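You operate a simulated robot arm through the tools that you are given. There is no shell and no other tool. Be economical: measure what you need, move in short steps, check, and stop when the job is done.

Carry out the task below with a simulated robot arm. There is one attempt and no reset: what you move stays moved.

TASK
Open the upper drawer.

It is judged by the outcome, as a careful person would: the job done as asked, and still so three seconds after it is handed in. It fails if anything else is knocked over, pushed out of place, dropped, spilled or broken.

THE ROBOT
A 7-joint arm with a two-finger parallel gripper, fixed in place. Base frame: the origin is at the foot of the arm, x ahead of it, y to its left, z up. Lengths are in m, angles in degrees, forces in N, time in s.
With the tool pointing down near the work surface it reaches from about 0.2 to 0.66 m from the base axis. Its first joint turns from -66.0 to 66.0 degrees. Payload 1.57 kg.
Tool frame: the origin (TCP) lies between the finger pads and is the grasp point; the fingertips stand 0.03 m ahead of it; z points along the fingers, y is the line along which they close. The gripper opens to 0.11 m. The fingers are 0.024 m wide and 0.012 m thick; the gripper's body (0.048 by 0.112 m) begins 0.078 m behind the TCP.
Orientation is that of the tool frame in the base frame, as [roll, pitch, yaw] about the fixed x, y, z axes, in that order (R = Rz(yaw) Ry(pitch) Rx(roll)). With the fingers straight down and closing along the base's y, the tool's x points along the base's -x, its y along +y and its z along -z.

THE INTERFACE
- The arm moves only by the tool step_arm. Its argument "rows" is a list of rows, each a list of 6 numbers: the shift along the base's x, y, z in m, then the turn, a rotation vector about the base's x, y, z in degrees. In form: [[x, y, z, ax, ay, az], ...]. A call has 1 to 12 rows; each row shifts and turns the commanded pose from where the row before left it. "claw" is the gripper command, from -1 (shut) to 1 (fully open), values between in proportion, set as the call begins (left out, the last holds). A row lasts 0.2 s, in which the tool goes at most 0.05 m and 8.6 degrees; a call with a longer step from one row to the next is refused whole, and so is a gripper value outside its range. A pose out of reach is approached as far as the arm can. The call stops where the force on the tool passes 40 N (or 10 N more than at its start, if that is more) or the arm is blocked; 0.2 s more then pass. The fingers move at their own pace (about 0.108 m/s each) and stop on an object; they squeeze with about 21 N. The grip force told is the motor's: it shows also when the fingers shut on nothing. Time passes only in rows, and 0.2 s behind the last, so rows that do not move let the fingers close. It gives the time, the measured TCP pose, the force on the tool (base axes), the opening and the grip force at its end, in the units of the frame above (readings bear some noise), and new pictures: "show" is both (left out), scene, wrist or none.
- Cameras (640 x 400 px; columns grow to the right, rows downward): "scene" is fixed at [0.1699, -0.4128, 1.378]; the picture's right is [0.63, -0.78, 0.00], its down [-0.62, -0.50, -0.60] and it looks along [0.47, 0.38, -0.80] (base axes); focal length 349 px, centre (320, 200). "wrist" rides on the gripper at [-0.036, 0, -0.08] in the tool frame; the picture's right is [0.00, -1.00, 0.00], its down [0.97, 0.00, -0.24] and it looks along [0.24, 0.00, 0.97] (tool axes); focal length 218 px, centre (320, 200).
- measure_at(camera, pixels): for up to 12 pixels [column, row] of the newest picture of that camera ("zoom" is the newest enlarged one), the place [x, y, z] in the base frame of the surface seen there, good to about 0.002 m. No time passes.
- zoom(camera, box): a new picture of the part [left, top, right, bottom] of that camera's present view, enlarged. No time passes.
- finish_job(): hands the job in; it is judged then, once.

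Work in short steps. Measure before you move; look again where a grasp or a placing could have gone wrong, and mend it. You have 60 turns and 120 pictures in all, the two below and enlarged ones among them. Open the gripper and draw the arm clear of the work before you hand the job in, unless the task says otherwise; then end with one line.

The tools are called after "Call:" as name(argument=value, ...) on one line, values as JSON. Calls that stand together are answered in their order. step_arm: Moves the arm, as the interface text tells. Its arguments: {"type":"object","properties":{"rows":{"type":"array","items":{"type":"array","items":{"type":"number"}}},"claw":{"type":"number"},"show":{"type":"string","enum":["both","scene","wrist","none"]}},"required":["rows"]} The other tools are called the same way: measure_at (camera, pixels) gives the place of the surface under pixels of a picture; zoom (camera, box) takes an enlarged picture of a part of a camera's view; finish_job () hands the job in.

At the start:

```text
t: 0.0
position: [0.4197, -0.076, 0.9283]
orientation: [180.0, 0.0, 180.0]
wrist_force: [0.4, 0.0, -0.9]
gripper_width: 0.1101
grip_force: 0.0
```

scene: 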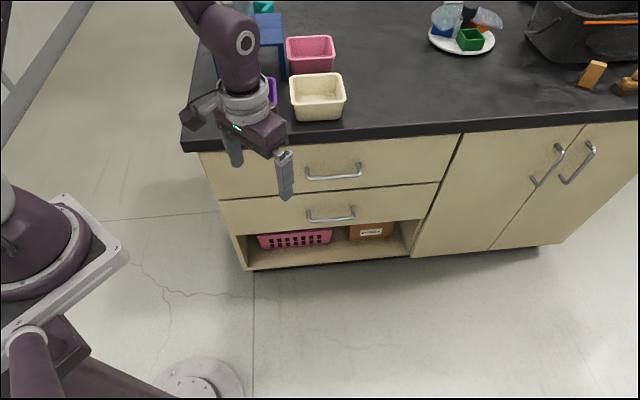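
wrist: 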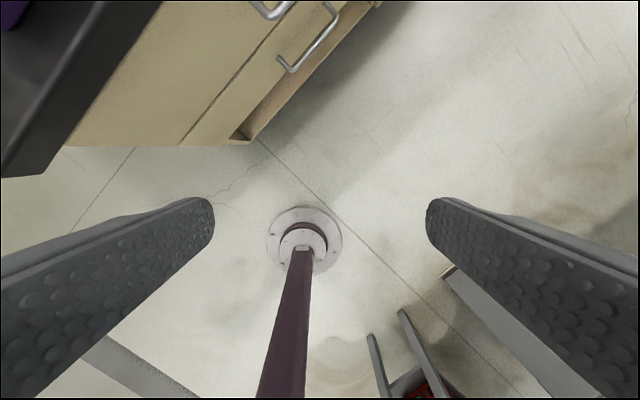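

The scene shows the upper drawer's handle around (307,178)-(361,170). I zoom and measure the handle and drawer face.

Call:
zoom(camera="scene", box=[200, 120, 460, 280])

Call:
measure_at(camera="scene", pixels=[[309, 178], [334, 177], [359, 174], [334, 165], [230, 180], [420, 160], [332, 219], [300, 140], [420, 130], [240, 210]])

```text
2.46 times, centred on (330, 200) of scene
```

zoom: 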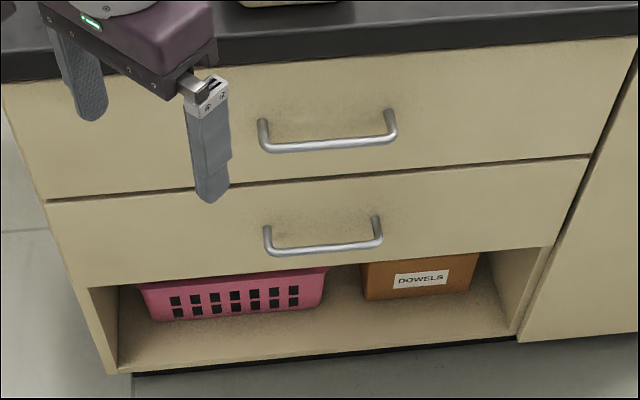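

```text
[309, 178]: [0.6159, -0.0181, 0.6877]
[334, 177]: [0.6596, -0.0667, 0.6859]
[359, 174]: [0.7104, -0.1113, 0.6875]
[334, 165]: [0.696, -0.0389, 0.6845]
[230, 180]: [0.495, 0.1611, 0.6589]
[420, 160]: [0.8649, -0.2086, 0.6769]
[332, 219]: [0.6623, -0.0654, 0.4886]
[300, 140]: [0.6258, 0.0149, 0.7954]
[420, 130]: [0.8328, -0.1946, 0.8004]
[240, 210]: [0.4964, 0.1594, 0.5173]
```

The face runs at 45°, with outward normal (-0.707,-0.707). The bar centre is near (0.662,-0.066,0.688), standing about 4 cm off the face. First I yaw -45° so the fingers close along the normal.

Call:
step_arm(rows=[[0, 0, 0, 0, 0, -7.5], [0, 0, 0, 0, 0, -7.5], [0, 0, 0, 0, 0, -7.5], [0, 0, 0, 0, 0, -7.5], [0, 0, 0, 0, 0, -7.5], [0, 0, 0, 0, 0, -7.5]], claw=0, show="scene")

Call:
measure_at(camera="scene", pixels=[[380, 137], [380, 128], [380, 120], [340, 130], [311, 176], [360, 173]])

```text
t: 1.4
position: [0.4205, -0.0767, 0.9283]
orientation: [-180.0, 0.0, 134.8]
wrist_force: [0.2, 0.2, 1.3]
gripper_width: 0.0553
grip_force: 0.1
```

scene: 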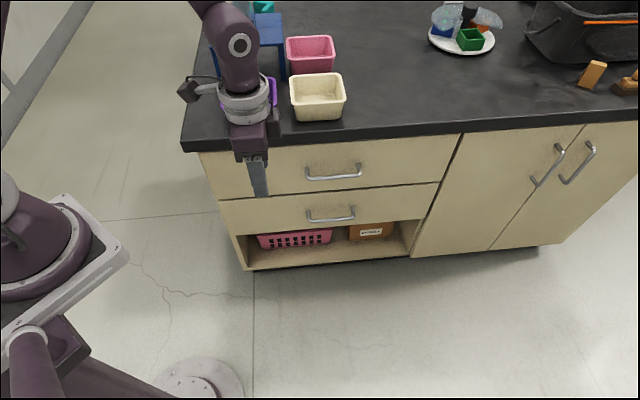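

```text
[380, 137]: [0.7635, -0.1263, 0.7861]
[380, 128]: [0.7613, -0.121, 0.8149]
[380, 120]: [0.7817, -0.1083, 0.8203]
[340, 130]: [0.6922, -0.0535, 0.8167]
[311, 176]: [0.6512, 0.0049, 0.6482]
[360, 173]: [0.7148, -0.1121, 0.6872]
```

Counter top is at z≈0.82 with little overhang. Now I tilt the tool toward horizontal, facing the drawer, while shifting along the face (-y side) at safe height.

Call:
step_arm(rows=[[0.007, -0.007, 0, 4.95, -4.95, 0], [0.007, -0.007, 0, 4.95, -4.95, 0], [0.007, -0.007, 0, 4.95, -4.95, 0], [0.007, -0.007, 0, 4.95, -4.95, 0], [0.007, -0.007, 0, 4.95, -4.95, 0], [0.007, -0.007, 0, 4.95, -4.95, 0], [0.007, -0.007, 0, 4.95, -4.95, 0], [0.007, -0.007, 0, 4.95, -4.95, 0], [0.007, -0.007, 0, 4.95, -4.95, 0], [0.007, -0.007, 0, 4.95, -4.95, 0], [0.007, -0.007, 0, 4.95, -4.95, 0]])

```text
t: 3.8
position: [0.4964, -0.1527, 0.9279]
orientation: [103.0, 0.1, 135.0]
wrist_force: [0.2, 1.3, 0.8]
gripper_width: 0.0551
grip_force: 0.1
```

scene: 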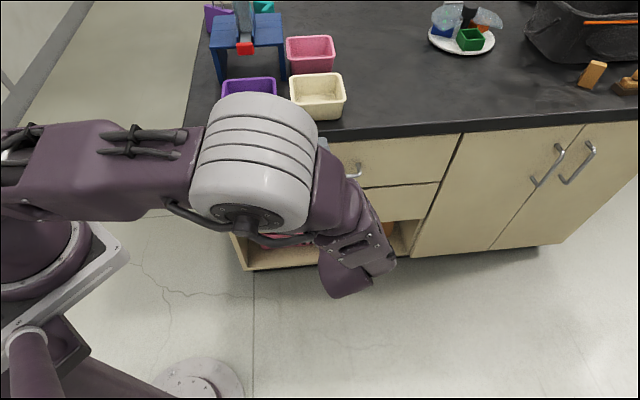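
wrist: 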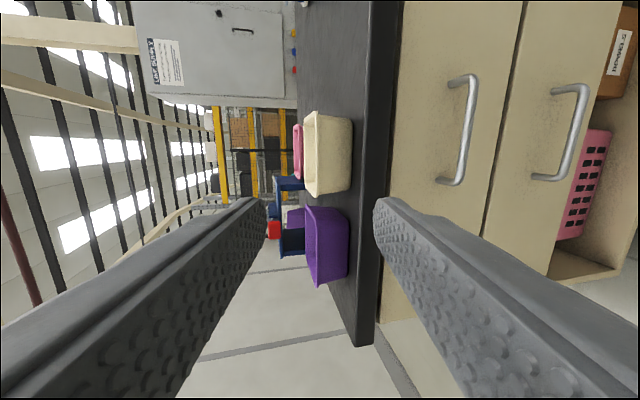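

The tool is now nearly horizontal and the wrist view shows the handle bar about (466,130). I measure it there, and lower toward handle height while staying 18 cm back.

Call:
measure_at(camera="wrist", pixels=[[470, 90], [467, 130], [460, 170], [440, 130], [500, 130]])

Call:
step_arm(rows=[[0.005, -0.005, -0.028, 0, 0, 0], [0.005, -0.005, -0.028, 0, 0, 0], [0.005, -0.005, -0.028, 0, 0, 0], [0.005, -0.005, -0.028, 0, 0, 0], [0.005, -0.005, -0.028, 0, 0, 0], [0.005, -0.005, -0.028, 0, 0, 0], [0.005, -0.005, -0.028, 0, 0, 0], [0.005, -0.005, -0.028, 0, 0, 0]])

```text
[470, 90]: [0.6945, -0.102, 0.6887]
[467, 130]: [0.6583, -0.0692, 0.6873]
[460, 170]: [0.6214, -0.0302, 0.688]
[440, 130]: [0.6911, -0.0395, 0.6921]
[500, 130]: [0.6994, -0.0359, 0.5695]
```

```text
t: 5.6
position: [0.5369, -0.1891, 0.7047]
orientation: [103.0, -0.1, 135.0]
wrist_force: [0.6, 0.7, 0.0]
gripper_width: 0.0551
grip_force: 0.0
```

scene: 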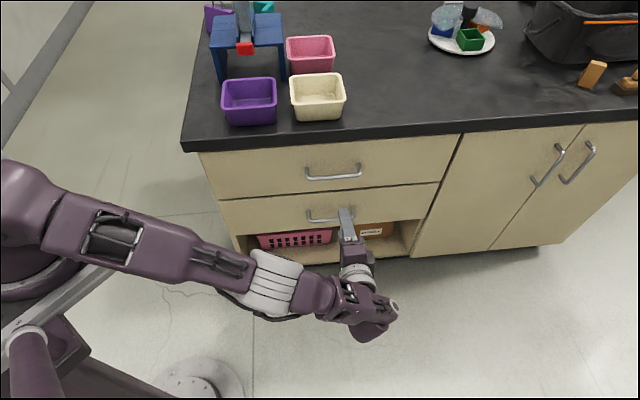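
wrist: 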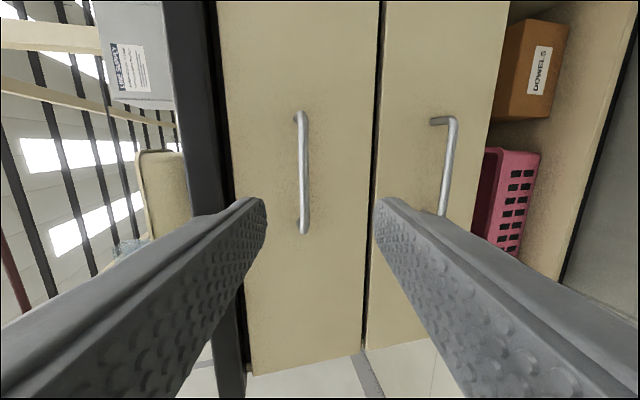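

Both fingers straddle the bar seen at (303,170). I advance along the normal to put the pads around the bar, ending at about (0.657,-0.071,0.690).

Call:
step_arm(rows=[[0.012, 0.012, -0.005, 0, 0, 0], [0.012, 0.012, -0.005, 0, 0, 0], [0.012, 0.012, -0.005, 0, 0, 0], [0.012, 0.012, 0, 0, 0, 0], [0.012, 0.012, 0, 0, 0, 0], [0.012, 0.012, 0, 0, 0, 0], [0.012, 0.012, 0, 0, 0, 0], [0.012, 0.012, 0, 0, 0, 0], [0.012, 0.012, 0, 0, 0, 0], [0.012, 0.01, 0, 0, 0, 0]])

```text
t: 7.8
position: [0.6496, -0.0687, 0.6971]
orientation: [103.1, 0.1, 134.9]
wrist_force: [0.5, -0.1, 0.4]
gripper_width: 0.0549
grip_force: 0.1
out of reach, approached as far as the arm can: row 3, 6, 9
```

scene: 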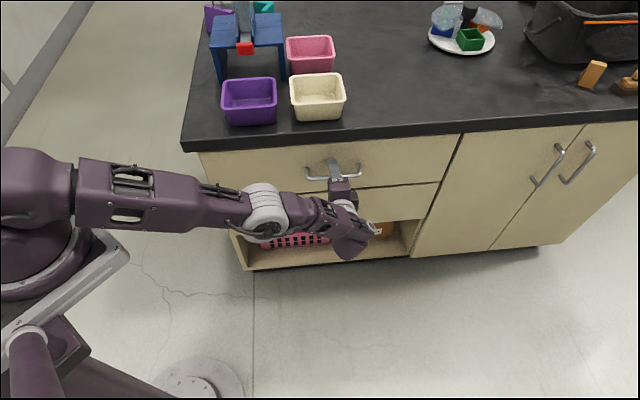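
wrist: 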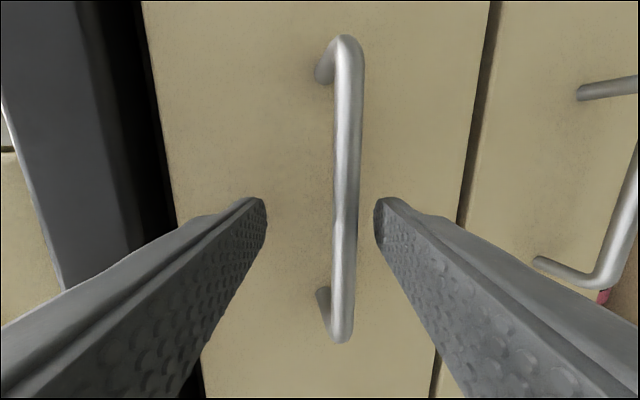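

The bar lies between the pads but a bit off-centre (TCP ~8 mm high). I lower slightly, then close.

Call:
step_arm(rows=[[0, 0, -0.004, 0, 0, 0], [0, 0, -0.003, 0, 0, 0], [0, 0, 0, 0, 0, 0]], show="none")

Call:
step_arm(rows=[[0, 0, 0, 0, 0, 0], [0, 0, 0, 0, 0, 0], [0, 0, 0, 0, 0, 0]], claw=-1)

```text
t: 8.6
position: [0.6486, -0.0677, 0.6969]
orientation: [103.1, -0.1, 134.8]
wrist_force: [0.3, -0.5, -0.1]
gripper_width: 0.0551
grip_force: 0.1
out of reach, approached as far as the arm can: row 1
```

```text
t: 9.2
position: [0.6451, -0.07, 0.6884]
orientation: [104.5, -0.2, 134.7]
wrist_force: [5.8, -7.1, -22.9]
gripper_width: 0.0118
grip_force: 21.0
stopped in row 2: the force on the tool passed its limit (the readings are from after the stop); the commanded pose is now the measured one
```

scene: 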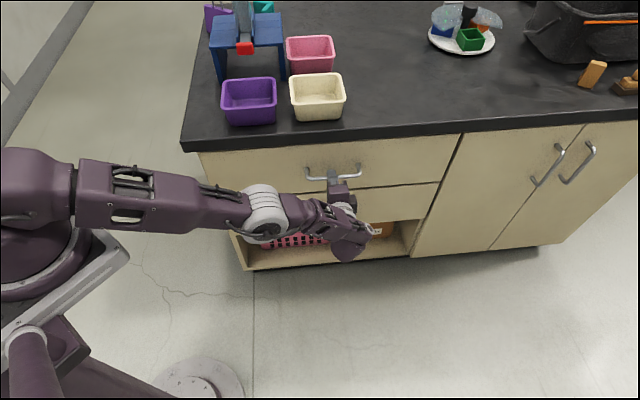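
wrist: 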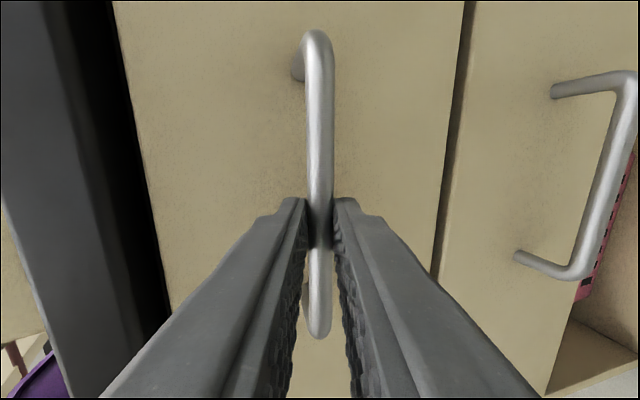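

The bar is gripped (opening 0.0118, 21 N). I pull along the outward normal in small rows.

Call:
step_arm(rows=[[-0.007, -0.007, 0, 0, 0, 0], [-0.01, -0.01, 0, 0, 0, 0], [-0.01, -0.01, 0, 0, 0, 0], [-0.01, -0.01, 0, 0, 0, 0], [-0.01, -0.01, 0, 0, 0, 0], [-0.01, -0.01, 0, 0, 0, 0]])

```text
t: 10.2
position: [0.6113, -0.1028, 0.6875]
orientation: [104.7, -0.1, 134.7]
wrist_force: [1.3, -1.0, -5.8]
gripper_width: 0.0119
grip_force: 28.9
stopped in row 4: the force on the tool passed its limit (the readings are from after the stop); the commanded pose is now the measured one
```

scene: 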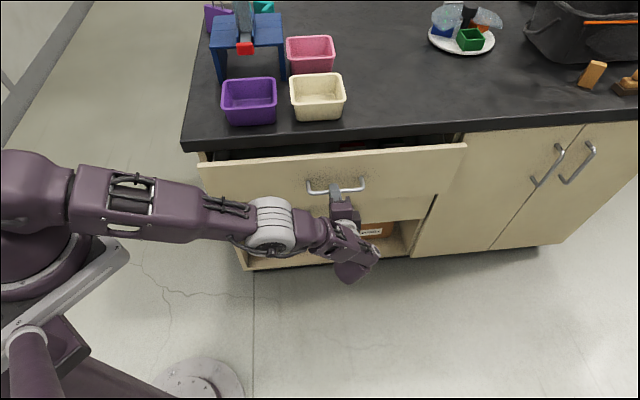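
wrist: 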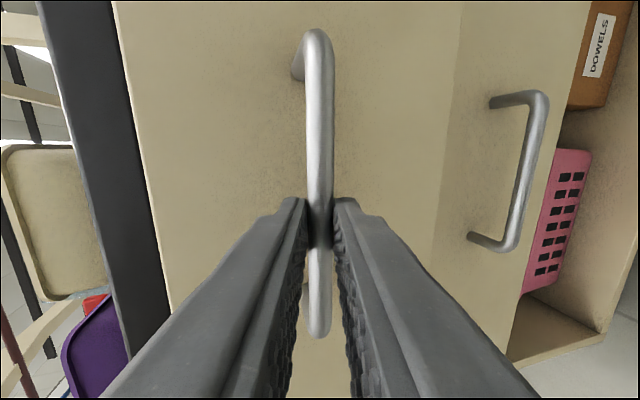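

The drawer is moving (about 4.7 cm out). The force tripped, so I keep pulling more slowly.

Call:
step_arm(rows=[[-0.004, -0.004, 0, 0, 0, 0], [-0.006, -0.006, 0, 0, 0, 0], [-0.006, -0.006, 0, 0, 0, 0], [-0.006, -0.006, 0, 0, 0, 0], [-0.006, -0.006, 0, 0, 0, 0], [-0.006, -0.006, 0, 0, 0, 0], [-0.006, -0.006, 0, 0, 0, 0], [-0.006, -0.006, 0, 0, 0, 0], [-0.006, -0.006, 0, 0, 0, 0], [-0.006, -0.006, 0, 0, 0, 0], [-0.006, -0.006, 0, 0, 0, 0], [-0.003, -0.003, 0, 0, 0, 0]])

```text
t: 12.8
position: [0.5443, -0.1688, 0.6872]
orientation: [104.7, -0.2, 134.8]
wrist_force: [-3.0, 5.4, -28.7]
gripper_width: 0.0117
grip_force: 29.2
```

scene: 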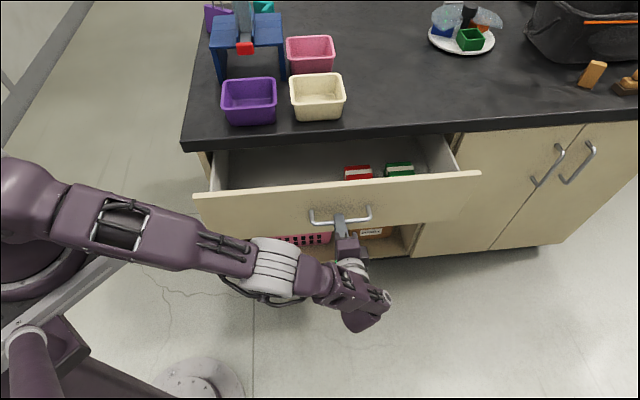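
wrist: 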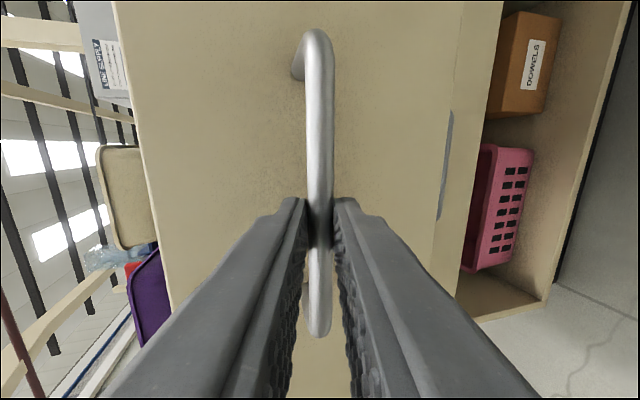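

About 14 cm open. There is a downward force of 29 N on the tool, so I lower the command slightly and continue pulling.

Call:
step_arm(rows=[[-0.003, -0.003, -0.001, 0, 0, 0], [-0.006, -0.006, -0.001, 0, 0, 0], [-0.006, -0.006, 0, 0, 0, 0], [-0.006, -0.006, 0, 0, 0, 0], [-0.006, -0.006, 0, 0, 0, 0], [-0.006, -0.006, 0, 0, 0, 0], [-0.006, -0.006, 0, 0, 0, 0], [-0.006, -0.006, 0, 0, 0, 0], [-0.006, -0.006, 0, 0, 0, 0], [-0.006, -0.006, 0, 0, 0, 0], [-0.006, -0.006, 0, 0, 0, 0], [-0.003, -0.003, 0, 0, 0, 0]])

```text
t: 15.3
position: [0.4821, -0.2263, 0.6892]
orientation: [105.1, 0.0, 134.3]
wrist_force: [2.1, -3.1, -6.1]
gripper_width: 0.0118
grip_force: 29.1
stopped in row 12: the force on the tool passed its limit (the readings are from after the stop); the commanded pose is now the measured one
out of reach, approached as far as the arm can: row 9, 11
```

scene: 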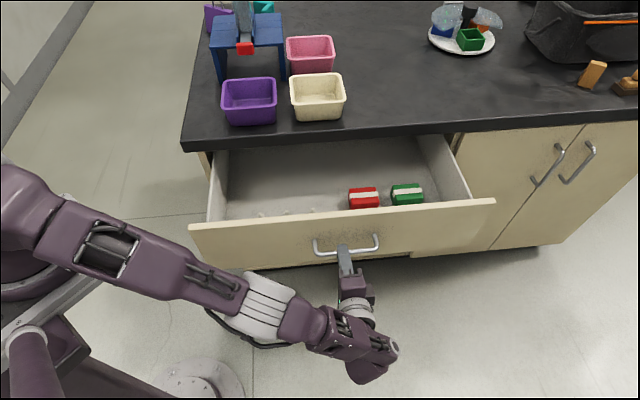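
wrist: 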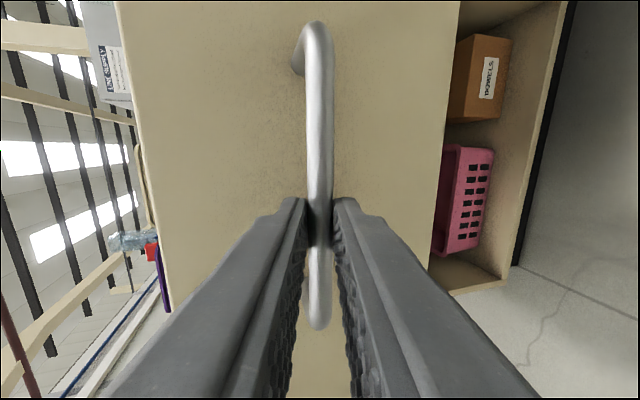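

The drawer is about 23 cm out. I try a little further, gently, to see whether this is the stop.

Call:
step_arm(rows=[[-0.003, -0.003, 0, 0, 0, 0], [-0.004, -0.004, 0, 0, 0, 0], [-0.004, -0.004, 0, 0, 0, 0], [-0.004, -0.004, 0, 0, 0, 0], [-0.004, -0.004, 0, 0, 0, 0], [-0.003, -0.003, 0, 0, 0, 0]], show="scene")

```text
t: 16.7
position: [0.4658, -0.242, 0.6888]
orientation: [105.6, 0.1, 134.1]
wrist_force: [12.9, -12.1, -33.8]
gripper_width: 0.0121
grip_force: 29.4
out of reach, approached as far as the arm can: row 2, 4
```

scene: 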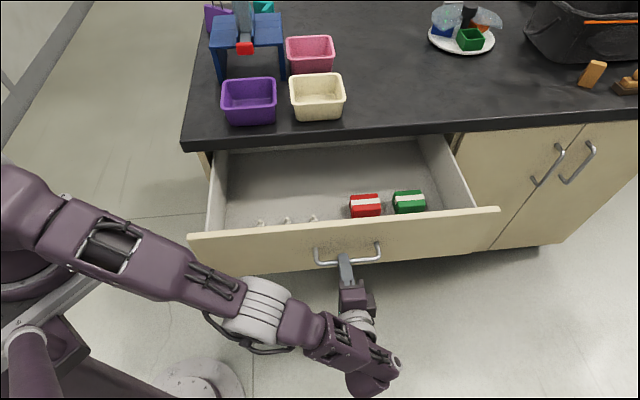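

25 cm open with strain in the wrist. I release to relax the load and look.

Call:
step_arm(rows=[[0, 0, 0, 0, 0, 0], [0, 0, 0, 0, 0, 0]], claw=-0.3)

```text
t: 17.3
position: [0.4632, -0.2404, 0.6896]
orientation: [105.0, 0.2, 134.4]
wrist_force: [-0.7, 0.9, -0.3]
gripper_width: 0.0387
grip_force: 0.1
```

scene: 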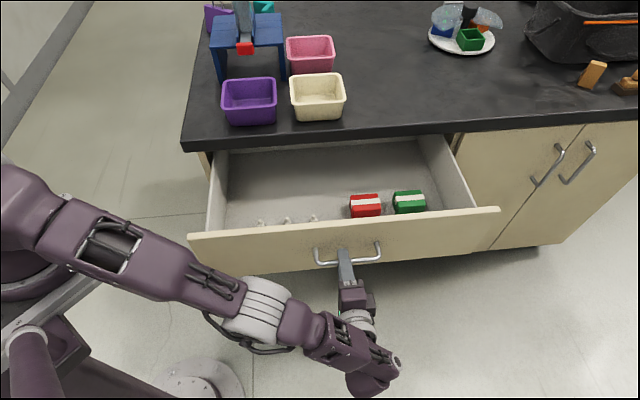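
wrist: 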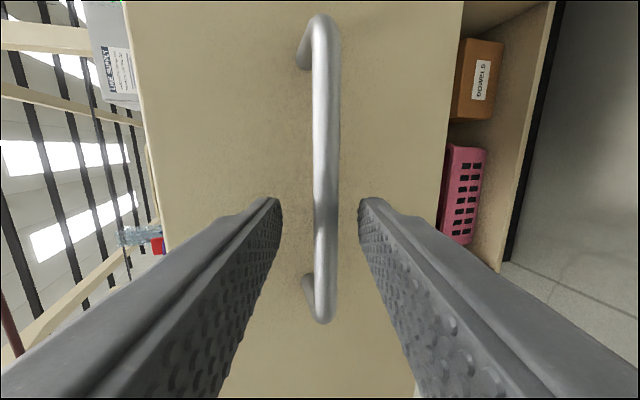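

The drawer stays put. I regrip and pull once more to check for the end of travel.

Call:
step_arm(rows=[[0, 0, -0.001, 0, 0, 0], [0, 0, 0, 0, 0, 0]], claw=-1, show="none")

Call:
step_arm(rows=[[-0.003, -0.003, 0, 0, 0, 0], [-0.004, -0.004, 0, 0, 0, 0], [-0.004, -0.004, 0, 0, 0, 0], [-0.004, -0.004, 0, 0, 0, 0], [-0.004, -0.004, 0, 0, 0, 0], [-0.004, -0.004, 0, 0, 0, 0], [-0.004, -0.004, 0, 0, 0, 0], [-0.004, -0.004, 0, 0, 0, 0]])

```text
t: 17.9
position: [0.4636, -0.24, 0.6881]
orientation: [105.5, -0.1, 134.3]
wrist_force: [3.5, -5.0, -35.1]
gripper_width: 0.0121
grip_force: 28.9
out of reach, approached as far as the arm can: row 1
```

```text
t: 18.4
position: [0.4596, -0.2447, 0.6885]
orientation: [106.0, -0.1, 134.2]
wrist_force: [0.9, -3.2, -6.2]
gripper_width: 0.0118
grip_force: 28.4
stopped in row 2: the force on the tool passed its limit (the readings are from after the stop); the commanded pose is now the measured one
out of reach, approached as far as the arm can: row 2
```

scene: 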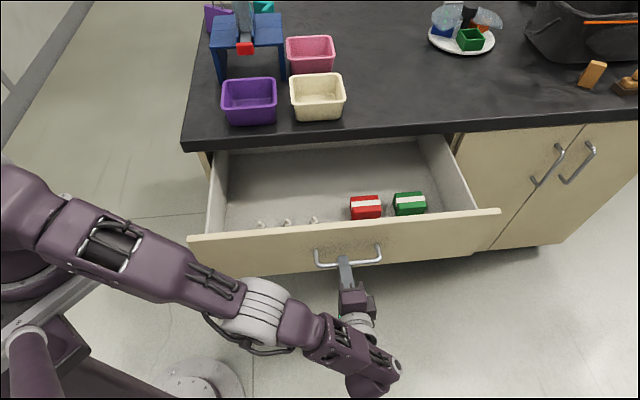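
wrist: 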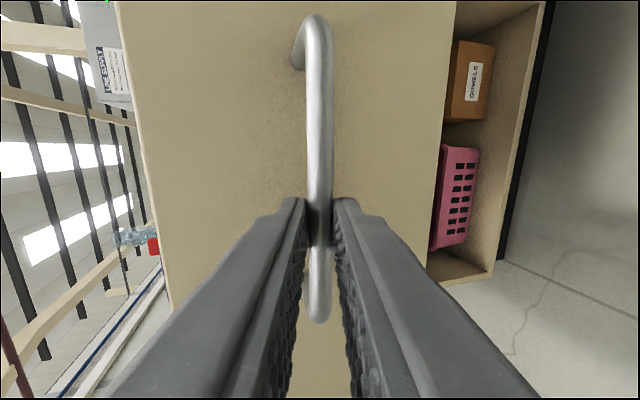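

The drawer is about 26 cm out, at nearly full travel. I open the gripper, then back straight off the handle.

Call:
step_arm(rows=[[0, 0, 0, 0, 0, 0], [0, 0, 0, 0, 0, 0], [0, 0, 0, 0, 0, 0]], claw=0, show="none")

Call:
step_arm(rows=[[-0.007, -0.007, 0, 0, 0, 0], [-0.007, -0.007, 0, 0, 0, 0], [-0.007, -0.007, 0, 0, 0, 0], [-0.007, -0.007, 0, 0, 0, 0], [-0.007, -0.007, 0, 0, 0, 0], [-0.007, -0.007, 0, 0, 0, 0], [-0.007, -0.007, 0, 0, 0, 0], [-0.007, -0.007, 0, 0, 0, 0]])

```text
t: 19.2
position: [0.4601, -0.244, 0.6891]
orientation: [105.7, -0.1, 134.3]
wrist_force: [0.5, 0.1, 0.8]
gripper_width: 0.0547
grip_force: 0.0
```

```text
t: 21.0
position: [0.4005, -0.2818, 0.708]
orientation: [105.9, -0.1, 134.1]
wrist_force: [0.2, -0.8, -0.9]
gripper_width: 0.055
grip_force: 0.0
out of reach, approached as far as the arm can: row 2, 4, 5, 6, 7, 8
```

scene: 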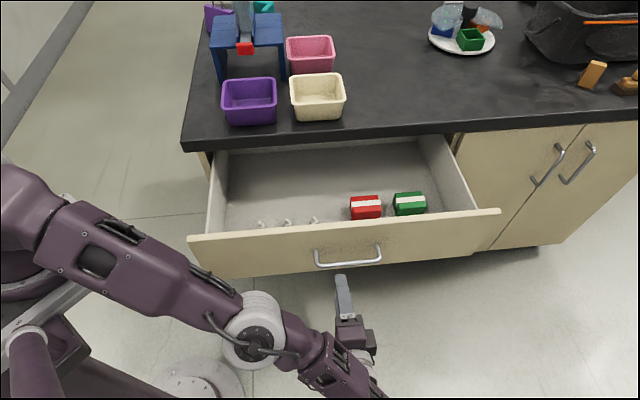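
wrist: 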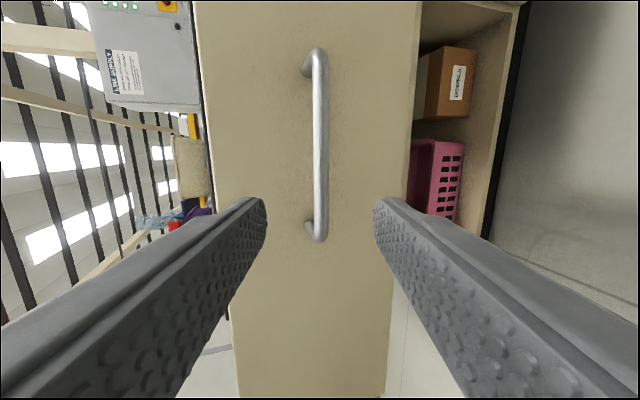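

The gripper is clear of the handle, the drawer stays open, and nothing else has moved.

Call:
finish_job()

```text
The job is handed in.
```

The upper drawer is open by about 26 cm. I stopped when the pull reached the force limit and the edge of the arm's reach, so it may not be at full travel. The gripper is open and about 7 cm clear of the handle, and nothing else was disturbed.
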